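You operate a simulated robot arm through the tools that you are given. There is no shell and no other tool. Be economical: measure what you need, move in short steps, check, and stop when the job is done.

Carry out the task below with a simulated robot arm. There is one attempt and no reset: what you move stays moved.

TASK
Put the fuller sample jar from the top of the black table on top of the parts box on the top of the black table.

It is judged by the outcome, as a careful person would: the job done as asked, and still so three seconds after it is handed in. It fails if anything else is knocked over, pushed out of place, dropped, spilled or broken.

THE ROBOT
A 7-joint arm with a two-finger parallel gripper, fixed in place. Base frame: the origin is at the foot of the arm, x ahead of it, y to its left, z up; the work surface is at about z = 0. Lengths are in mm, angles in degrees, forces in N, time in s.
With the tool pointing down near the work surface it reaches from about 240 to 620 mm from the base axis. Its first joint turns from -66.0 to 66.0 degrees. Payload 2.6 kg.
Tool frame: the origin (TCP) lies between the finger pads and is the grasp point; the fingertips stand 30 mm ahead of it; z points along the fingers, y is the line along which they close. The gripper opens to 94 mm. The fingers are 28 mm wide and 10 mm thick; the gripper's body (50 by 96 mm) begins 55 mm behind the TCP.
Orientation is told as [roll, pitch, yaw] about the base's x, y, z axes, in that order, counted from this pose: with the fingers straight down and closing along the base's y, the tool's x points along the base's -x, its y along +y and its z along -z.

THE INTERFACE
- The arm moves only by the tool move_arm. Its argument "targets" is a list of rows, each an object (a shift or turn left out is 0, a gripper value left out holds the last) with "travel": the shift along the tool's x, y, z in mm, a list of three; "dr": the turn, a rotation vector about the tool's x, y, z in degrees, a list of three; "claw": the opening, from 0 (shut) to 1 (fully open). In form: [{"travel": [dx, dy, dz], "dr": [rx, ry, rz], "claw": claw}, ...]. A call has 1 to 10 rows; each row shifts and turns the commanded pose from where the row before left it, along the tool's axes as they then stand. A row lasts 0.2 s, in which the tool goes at most 50 mm and 8.6 degrees; a call with a longer step from one row to the next is refused whole, and so is a gripper value outside its range. A pose out of reach is approached as far as the arm can. The call stops where the force on the tool passes 40 N (or 10 N more than at its start, if that is more) or the arm is blocked; 0.2 s more then pass. The fingers move at their own pace (about 72 mm/s each) and stop on an object; they squeeze with about 20 N. The grip force told is the motor's: it shows also when the fingers shut on nothing. Time passes only in rows, and 0.2 s behind the last, so rows that do not move let the fingers close. It gives the time, the measured TCP pose, the force on the tool (base axes), the opening and the grip force at its end, in the units of the frame above (readings bear some noise).
- Cameras (640 x 400 px; columns grow to the right, rows downward): "scene" is fixed at [29, 429.7, 559.8]; the picture's right is [-0.81, -0.58, 0.00], its down [-0.36, 0.51, -0.78] and it looks along [0.45, -0.64, -0.62] (base axes); focal length 366 px, centre (320, 200). "wrist" rides on the gripper at [-37, 0, -58] in the tool frame; the picture's right is [0.00, -1.00, 0.00], its down [0.97, 0.00, -0.24] and it looks along [0.24, 0.00, 0.97] (tool axes); focal length 218 px, centre (320, 200).
- snapshot(camera): a new picture of that camera. No time passes.
- measure_at(camera, pixels): for up to 12 pixels [column, row] of the newest picture of that camera ("zoom" is the newest enlarged one), the place [x, y, z] in the base frame of the surface seen there, good to about 3 mm. No time passes.
- enlarge(camera, box): a new picture of the part [left, top, right, bottom] of that camera's present view, enlarged. No time passes.
- hand_in(): hands the job in; it is judged then, once.

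Work in short steps. Measure before you move; look again where a grasp or a placing could have gone wrong, and mend it. You have 60 turns and 22 pictures in all, the two below and enlarged ones among them. Open the gripper and draw the arm clear of the work before you hand the job in, unless the task says otherwise; then end with one line.

The tools are called as name(argument=value, ...) on one line, values as JSON. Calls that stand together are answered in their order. move_arm: Moves the arm, as the interface text tells. Its arguments: {"type":"object","properties":{"targets":{"type":"array","items":{"type":"object","properties":{"travel":{"type":"array","items":{"type":"number"}},"dr":{"type":"array","items":{"type":"number"}},"claw":{"type":"number"}}}}},"required":["targets"]} The other tools are called the same way: snapshot (camera) takes a picture; measure_at (camera, pixels) gives the place of the surface under pixels of a picture; enlarge (camera, box) takes an enlarged picture of a part of a camera's view; hand_in () hands the job in.

At the start:

```text
t: 0.0
tool_pos: [423.3, -54.4, 263.4]
orientation: [0.0, 0.1, 0.0]
force: [-0.6, -1.2, -0.3]
finger_gap: 93.9
finger_force: 0.0
```

scene: 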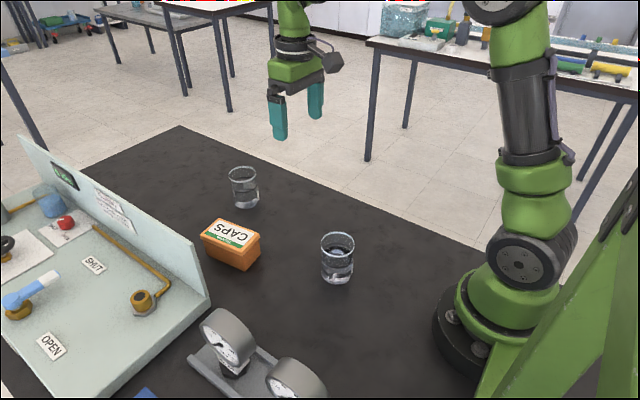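
wrist: 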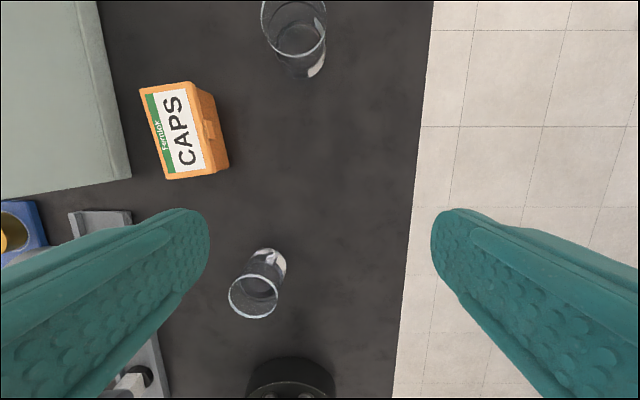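

Two glass jars are visible: near (337,258) and far (244,188) in the scene, with the box at (231,245). I enlarge to compare the fill levels.

enlarge(camera="scene", box=[190, 150, 370, 290])

measure_at(camera="scene", pixels=[[337, 282], [337, 238], [322, 240], [355, 240], [245, 206], [243, 170], [204, 234], [229, 247], [258, 237], [222, 222], [236, 269], [300, 260]])

measure_at(camera="wrist", pixels=[[142, 92], [190, 84], [167, 178], [206, 168], [222, 120], [255, 285], [230, 297], [277, 300], [285, 265], [180, 130]])

```text
2.86 times, centred on (280, 220) of scene
```

zoom: 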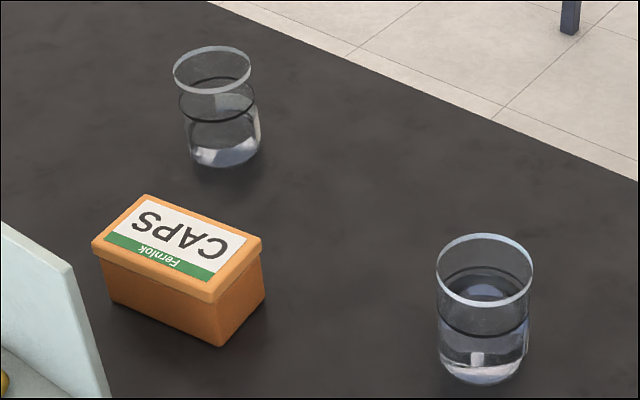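

```text
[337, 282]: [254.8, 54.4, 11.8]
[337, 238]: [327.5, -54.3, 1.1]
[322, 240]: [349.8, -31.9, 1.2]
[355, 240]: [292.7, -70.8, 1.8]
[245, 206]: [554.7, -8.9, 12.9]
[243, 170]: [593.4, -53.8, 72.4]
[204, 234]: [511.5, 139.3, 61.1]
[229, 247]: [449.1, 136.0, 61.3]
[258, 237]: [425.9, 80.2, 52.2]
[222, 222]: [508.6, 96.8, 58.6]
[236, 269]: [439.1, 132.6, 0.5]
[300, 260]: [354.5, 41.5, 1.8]
```

```text
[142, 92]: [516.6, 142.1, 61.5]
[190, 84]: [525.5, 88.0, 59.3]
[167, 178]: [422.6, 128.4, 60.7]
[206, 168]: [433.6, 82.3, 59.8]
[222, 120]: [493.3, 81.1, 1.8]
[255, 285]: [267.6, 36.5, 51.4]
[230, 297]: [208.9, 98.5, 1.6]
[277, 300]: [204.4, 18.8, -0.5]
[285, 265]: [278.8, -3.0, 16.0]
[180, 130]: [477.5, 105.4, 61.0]
```

The fill levels look close, so I'll look at each jar closer.

enlarge(camera="scene", box=[208, 158, 280, 216])

enlarge(camera="scene", box=[294, 224, 380, 292])

enlarge(camera="wrist", box=[210, 230, 310, 330])

enlarge(camera="wrist", box=[240, 0, 350, 90])

```text
6.90 times, centred on (244, 187) of scene
```

zoom: 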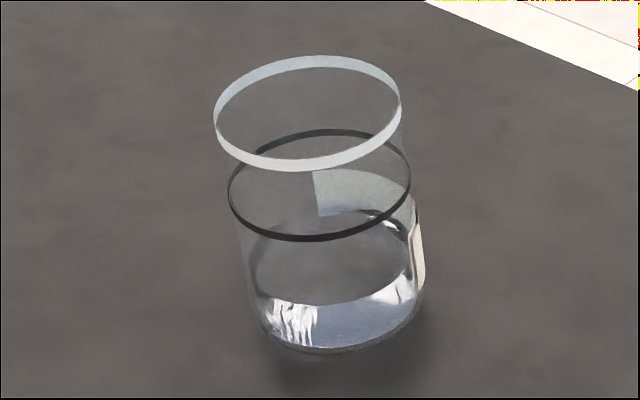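

```text
5.88 times, centred on (337, 258) of scene
```

zoom: 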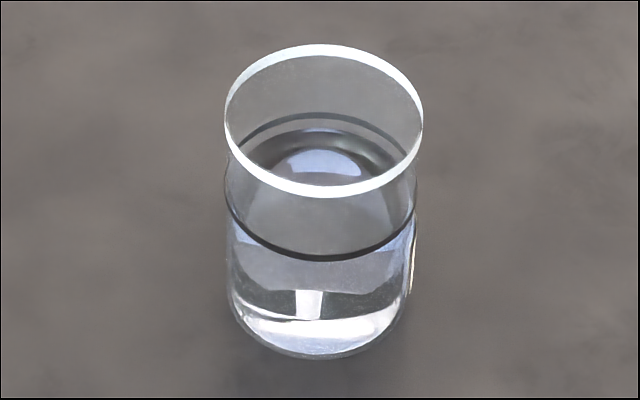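

```text
4.00 times, centred on (260, 280) of wrist
```

zoom: 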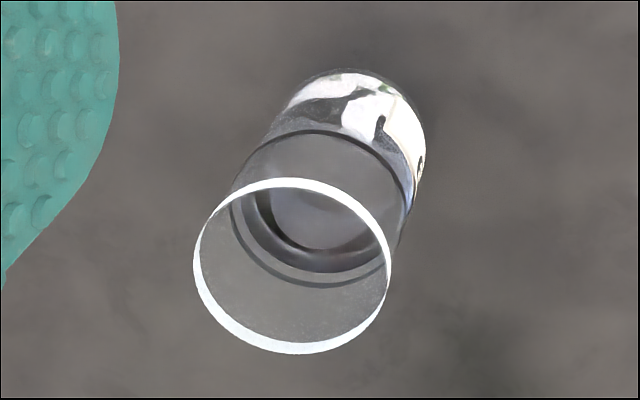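

```text
4.44 times, centred on (295, 45) of wrist
```

zoom: 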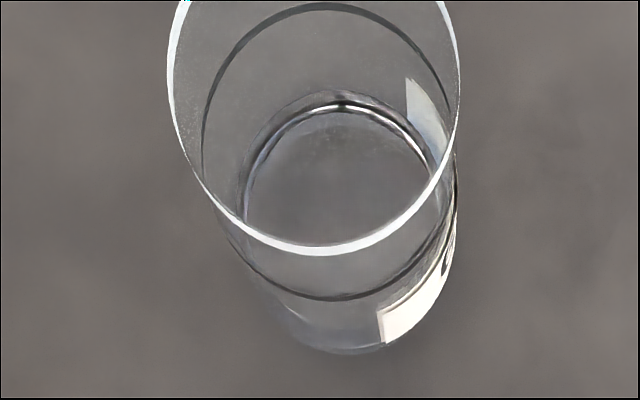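

The dark ring looks like a printed line at the same height on both jars. The near jar's water stands just below it, while the far jar's surface is low (the ellipse near its bottom), so the near jar looks fuller. I measure the panel edges and gauges for clearance and raise the arm above the near jar for a better look.

measure_at(camera="scene", pixels=[[22, 139], [110, 205], [190, 270], [208, 298], [150, 240], [295, 375], [225, 320], [325, 385], [235, 343], [170, 190]])

move_arm(targets=[{"travel": [25, 15, 0]}, {"travel": [25, 15, 0]}, {"travel": [25, 15, 0]}, {"travel": [25, 15, 0]}, {"travel": [10, 15, 0]}])

```text
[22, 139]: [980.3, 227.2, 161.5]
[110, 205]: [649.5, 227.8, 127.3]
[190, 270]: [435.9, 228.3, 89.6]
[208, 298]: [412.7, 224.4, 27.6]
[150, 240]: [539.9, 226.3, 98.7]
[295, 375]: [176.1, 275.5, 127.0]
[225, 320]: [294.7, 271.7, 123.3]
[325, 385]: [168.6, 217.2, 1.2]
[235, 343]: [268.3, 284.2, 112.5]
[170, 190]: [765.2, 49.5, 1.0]
```

```text
t: 1.2
tool_pos: [311.8, 21.8, 262.4]
orientation: [0.0, 0.0, 0.0]
force: [0.1, -0.8, 0.3]
finger_gap: 94.0
finger_force: 0.1
```

The panel wall is at y≈226, so there is clearance at the box. I look at the jar from here.

snapshot(camera="wrist")

```text
14 pictures are left
```

wrist: 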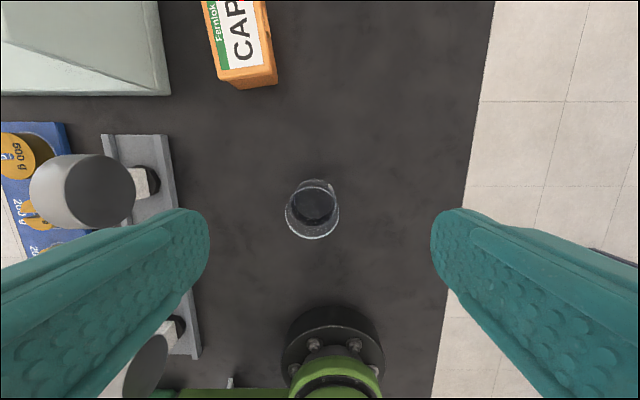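

The jar's rim centre at (312,210) gives about (276,29). I enlarge to confirm its fill level.

enlarge(camera="wrist", box=[272, 170, 352, 250])

```text
5.00 times, centred on (312, 210) of wrist
```

zoom: 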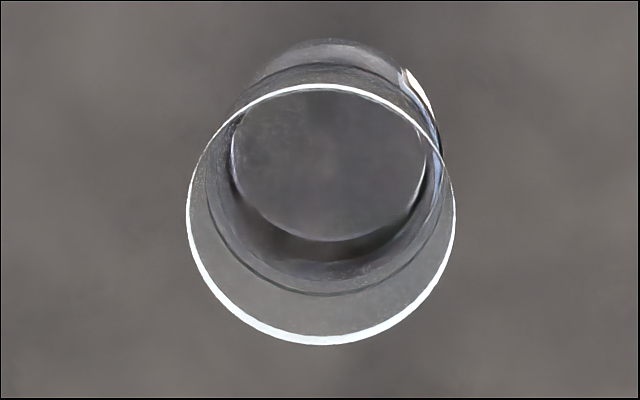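

I look at the far jar from the same vantage for a direct comparison.

move_arm(targets=[{"travel": [-40, -10, 0]}, {"travel": [-40, -10, 0]}, {"travel": [-40, -10, 0]}, {"travel": [-40, -10, 0]}, {"travel": [-40, -10, 0]}, {"travel": [-40, -10, 0]}, {"travel": [-40, 0, 0]}])

snapshot(camera="wrist")

```text
t: 2.8
tool_pos: [569.1, -38.6, 263.6]
orientation: [-0.1, 0.2, 0.0]
force: [0.3, 0.7, 0.0]
finger_gap: 93.9
finger_force: 0.1
out of reach, approached as far as the arm can: row 7
```

```text
12 pictures are left
```

wrist: 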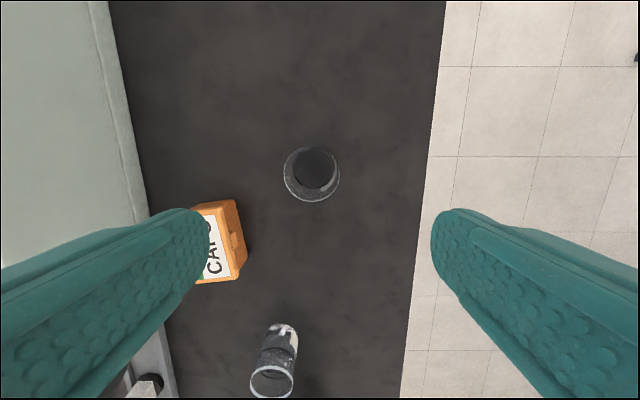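

The near jar is now seen obliquely at (274,360). I enlarge both.

enlarge(camera="wrist", box=[232, 310, 322, 400])

enlarge(camera="wrist", box=[272, 134, 352, 214])

```text
4.44 times, centred on (277, 355) of wrist
```

zoom: 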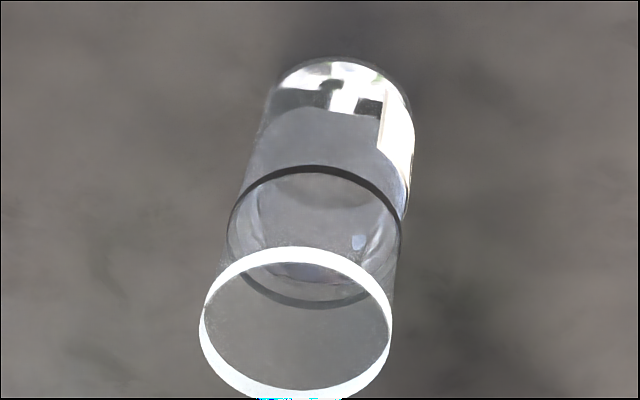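

```text
5.00 times, centred on (312, 174) of wrist
```

zoom: 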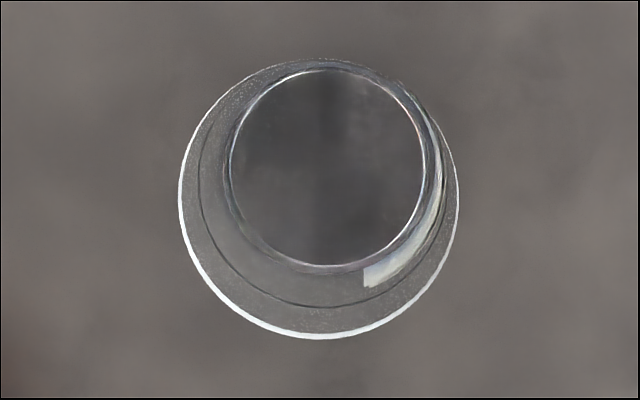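

The far jar shows its wall clear down to the low bottom ellipse, while the near one is filled to about its ring, so the near jar is fuller. I go above it at (276,29).

move_arm(targets=[{"travel": [45, 10, 0]}, {"travel": [45, 10, 0]}, {"travel": [45, 10, 0]}, {"travel": [45, 10, 0]}, {"travel": [45, 10, 0]}, {"travel": [45, 10, 0]}, {"travel": [25, 8, 0]}])

```text
t: 4.4
tool_pos: [276.3, 30.1, 262.1]
orientation: [0.0, 0.0, -0.1]
force: [-0.8, 0.4, -0.2]
finger_gap: 94.0
finger_force: 0.2
```

Over the jar; I descend to z≈130 (fingertips at 100, above the rim at ~80) and look.

move_arm(targets=[{"travel": [0, 0, 40]}, {"travel": [0, 0, 40]}, {"travel": [0, 0, 40]}, {"travel": [0, 0, 12]}])

snapshot(camera="wrist")

snapshot(camera="scene")

```text
t: 5.4
tool_pos: [276.3, 28.7, 131.1]
orientation: [0.1, 0.0, 0.0]
force: [-0.1, -0.8, 0.5]
finger_gap: 93.9
finger_force: 0.1
```

```text
9 pictures are left
```

wrist: 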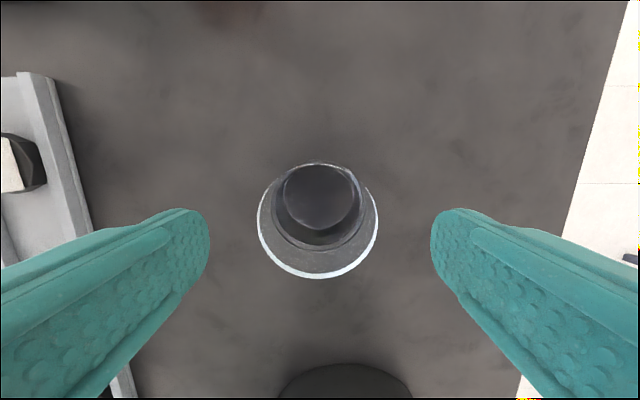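

```text
8 pictures are left
```

scene: 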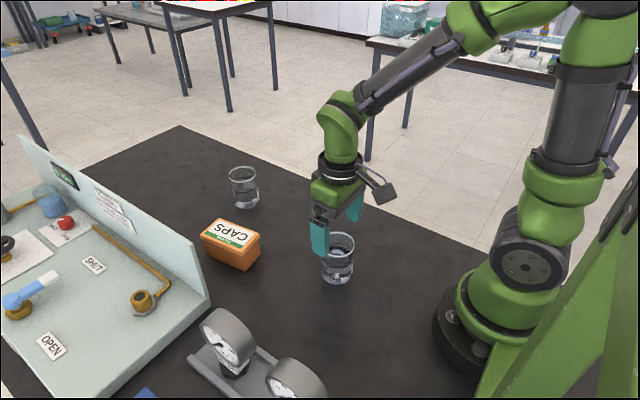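

The rim is centred at (318,222) → (276,30), between the fingers. I descend to z≈50.

move_arm(targets=[{"travel": [0, 1, 25]}, {"travel": [0, 0, 25]}, {"travel": [0, 0, 20]}, {"travel": [0, 0, 11]}])

move_arm(targets=[{"claw": 0.5}, {"claw": 0.5}, {"claw": 0.5}, {"claw": 0.5}])

```text
t: 6.4
tool_pos: [277.4, 28.0, 49.5]
orientation: [0.0, 0.1, -0.1]
force: [0.1, 0.1, 0.2]
finger_gap: 93.9
finger_force: 0.1
```

```text
t: 7.4
tool_pos: [278.6, 27.7, 49.4]
orientation: [0.0, 0.0, -0.1]
force: [0.2, 0.4, -0.5]
finger_gap: 58.4
finger_force: 20.1
```

Gripped at 58.4 mm with 20 N. I lift gently.

move_arm(targets=[{"travel": [0, 0, -4], "claw": 0.4}, {"travel": [0, 0, -8]}, {"travel": [0, 0, -12]}, {"travel": [0, 0, -15]}, {"travel": [0, 0, -15]}, {"travel": [0, 0, -15]}, {"travel": [0, 0, -15]}, {"travel": [0, 0, -12]}, {"travel": [0, 0, -8]}, {"travel": [0, 0, -4]}])

snapshot(camera="scene")

```text
t: 9.6
tool_pos: [278.0, 29.0, 159.0]
orientation: [-0.1, 0.0, -0.1]
force: [0.1, 0.4, -1.7]
finger_gap: 58.6
finger_force: 19.9
```

```text
7 pictures are left
```

scene: 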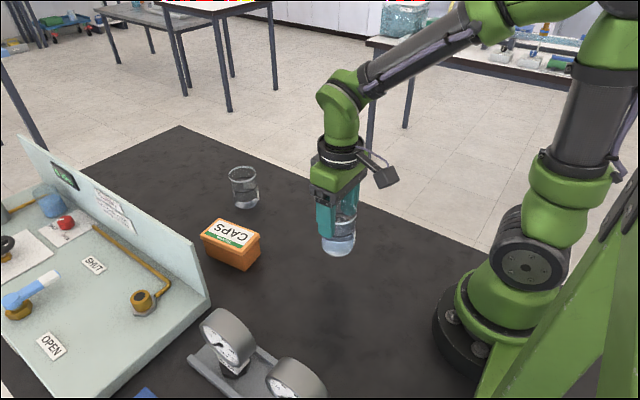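

Held well; the box lid's centre is about (475,110) at z≈60. I carry the jar there smoothly (base at z≈109).

move_arm(targets=[{"travel": [-8, 3.3, 0]}, {"travel": [-14, 5.8, 0]}, {"travel": [-20, 8.2, 0]}, {"travel": [-26, 10.7, 0]}, {"travel": [-30, 12.4, 0]}, {"travel": [-30, 12.4, 0]}, {"travel": [-26, 10.7, 0]}, {"travel": [-20, 8.2, 0]}, {"travel": [-14, 5.8, 0]}, {"travel": [-8, 3.3, 0]}])

snapshot(camera="scene")

snapshot(camera="wrist")

```text
t: 11.8
tool_pos: [473.0, 110.5, 158.8]
orientation: [0.0, -0.1, 0.0]
force: [-0.4, -0.2, -1.1]
finger_gap: 58.4
finger_force: 20.0
```

```text
6 pictures are left
```

scene: 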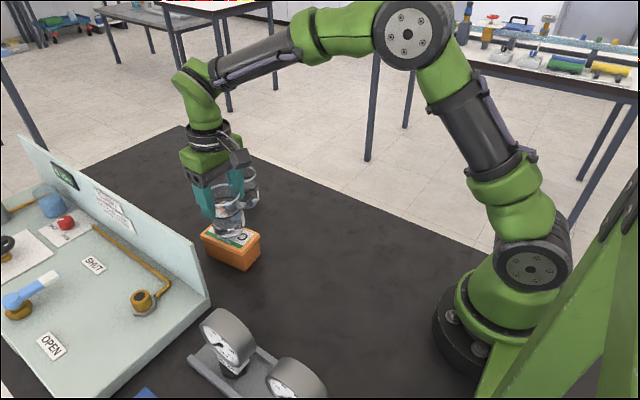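

```text
5 pictures are left
```

wrist: 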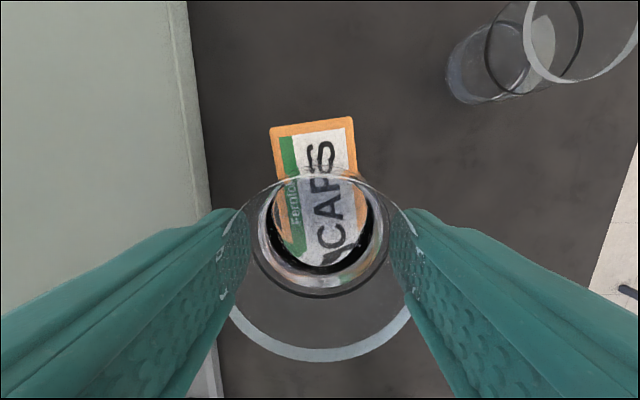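

The lid's far corners at (270,127),(352,117) give a lid centre of about (477,111). I shift 3 mm and descend, slowly near contact (expected at TCP z≈110).

move_arm(targets=[{"travel": [-3, 0, 4]}, {"travel": [0, 0, 8]}, {"travel": [0, 0, 10]}, {"travel": [0, 0, 9]}, {"travel": [0, 0, 6]}, {"travel": [0, 0, 4]}, {"travel": [0, 0, 2]}, {"travel": [0, 0, 1]}])

```text
t: 13.1
tool_pos: [477.5, 108.9, 124.3]
orientation: [0.1, -0.4, 0.0]
force: [-1.9, -0.3, 4.5]
finger_gap: 58.0
finger_force: 20.1
stopped in row 6: the force on the tool passed its limit (the readings are from after the stop); the commanded pose is now the measured one
```

Contact came about 14 mm earlier than expected; I look.

enlarge(camera="scene", box=[160, 150, 300, 290])

```text
2.86 times, centred on (230, 220) of scene
```

zoom: 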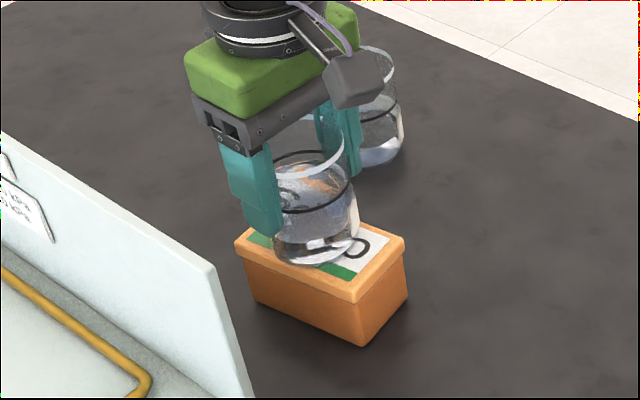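

The jar is over the lid with its base near z≈65–70, upright, and the box unmoved. I creep down in 1 mm steps and watch the force.

move_arm(targets=[{"travel": [0, 0, 0]}, {"travel": [0, 0, 1]}, {"travel": [0, 0, 1]}])

```text
t: 13.9
tool_pos: [478.0, 111.0, 124.6]
orientation: [0.2, -0.7, -0.1]
force: [-8.9, -4.0, 28.3]
finger_gap: 58.2
finger_force: 20.0
```

Solid contact at 28 N without moving down: the jar sits on the lid (it evidently slid a little lower in the grip during the lift). I relieve the load and inspect before releasing.

move_arm(targets=[{"travel": [0, 0, -1]}, {"travel": [0, 0, -0.7]}, {}])

enlarge(camera="scene", box=[190, 190, 270, 275])

```text
t: 14.7
tool_pos: [478.3, 111.6, 123.5]
orientation: [0.1, -0.5, 0.1]
force: [4.1, -0.1, 16.0]
finger_gap: 58.2
finger_force: 20.2
```

```text
4.71 times, centred on (230, 232) of scene
```

zoom: 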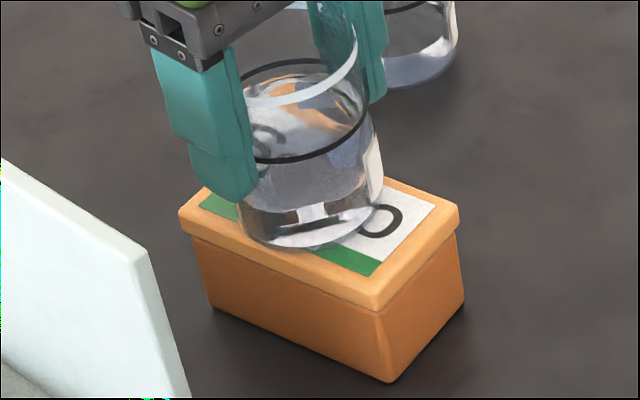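

The jar stands upright on the lid, inside its edges. I relieve a bit more, then open slowly.

move_arm(targets=[{"travel": [0, 0, -0.8]}, {}])

```text
t: 15.3
tool_pos: [477.2, 111.5, 125.0]
orientation: [0.1, -0.2, 0.0]
force: [3.5, 1.9, 11.0]
finger_gap: 58.2
finger_force: 20.2
```

move_arm(targets=[{"travel": [0, 0, -0.8]}, {}, {}])

```text
t: 16.1
tool_pos: [476.7, 110.7, 124.5]
orientation: [0.1, -0.2, -0.1]
force: [0.2, 0.3, 4.3]
finger_gap: 57.9
finger_force: 19.9
```

Load is down to 4 N while still in contact. I open gradually.

move_arm(targets=[{"claw": 0.63}, {"claw": 0.68}, {"claw": 0.75}, {"claw": 0.85}, {"claw": 1.0}, {"claw": 1.0}])

enlarge(camera="scene", box=[170, 160, 290, 280])

```text
t: 17.5
tool_pos: [476.0, 111.0, 124.1]
orientation: [0.0, -0.4, -0.1]
force: [0.0, 0.4, 0.2]
finger_gap: 94.0
finger_force: 0.1
```

```text
3.33 times, centred on (230, 220) of scene
```

zoom: 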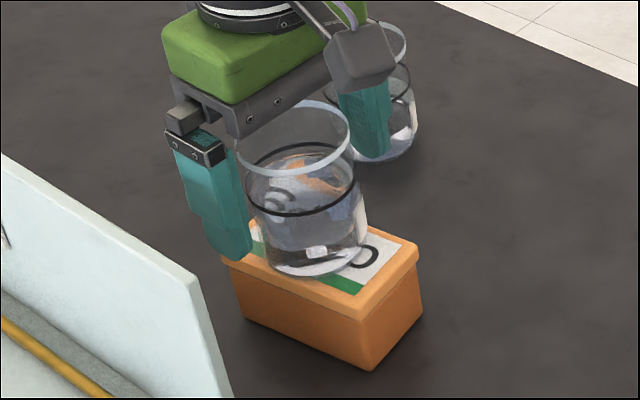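

The jar stands on the lid, free of the fingers. I retreat straight up past the rim (~z 145), then back.

move_arm(targets=[{"travel": [0, 0, -15]}, {"travel": [0, 0, -25]}, {"travel": [0, 0, -35]}, {"travel": [0, 0, -35]}, {"travel": [0, 0, -30]}, {"travel": [40, -20, 0]}, {"travel": [40, -20, 0]}, {"travel": [40, -20, 0]}, {}, {}])

snapshot(camera="scene")

```text
t: 19.7
tool_pos: [354.5, 49.1, 265.6]
orientation: [0.1, -0.1, -0.1]
force: [-0.2, 0.2, 0.7]
finger_gap: 93.9
finger_force: 0.2
```

```text
1 pictures are left
```

scene: 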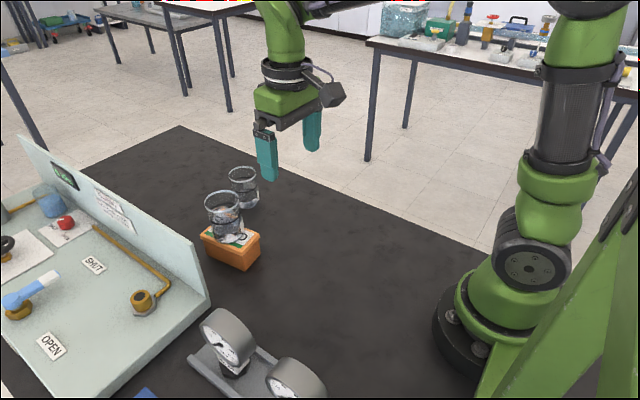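

The jar stands on the box at (223,215), nothing else has moved, and the arm is clear. I hand in.

hand_in()

```text
The job is handed in.
```

The fuller jar, the one nearer the arm, is standing upright on top of the parts box; the gripper is open, the arm is clear, and the last picture shows nothing else moved.
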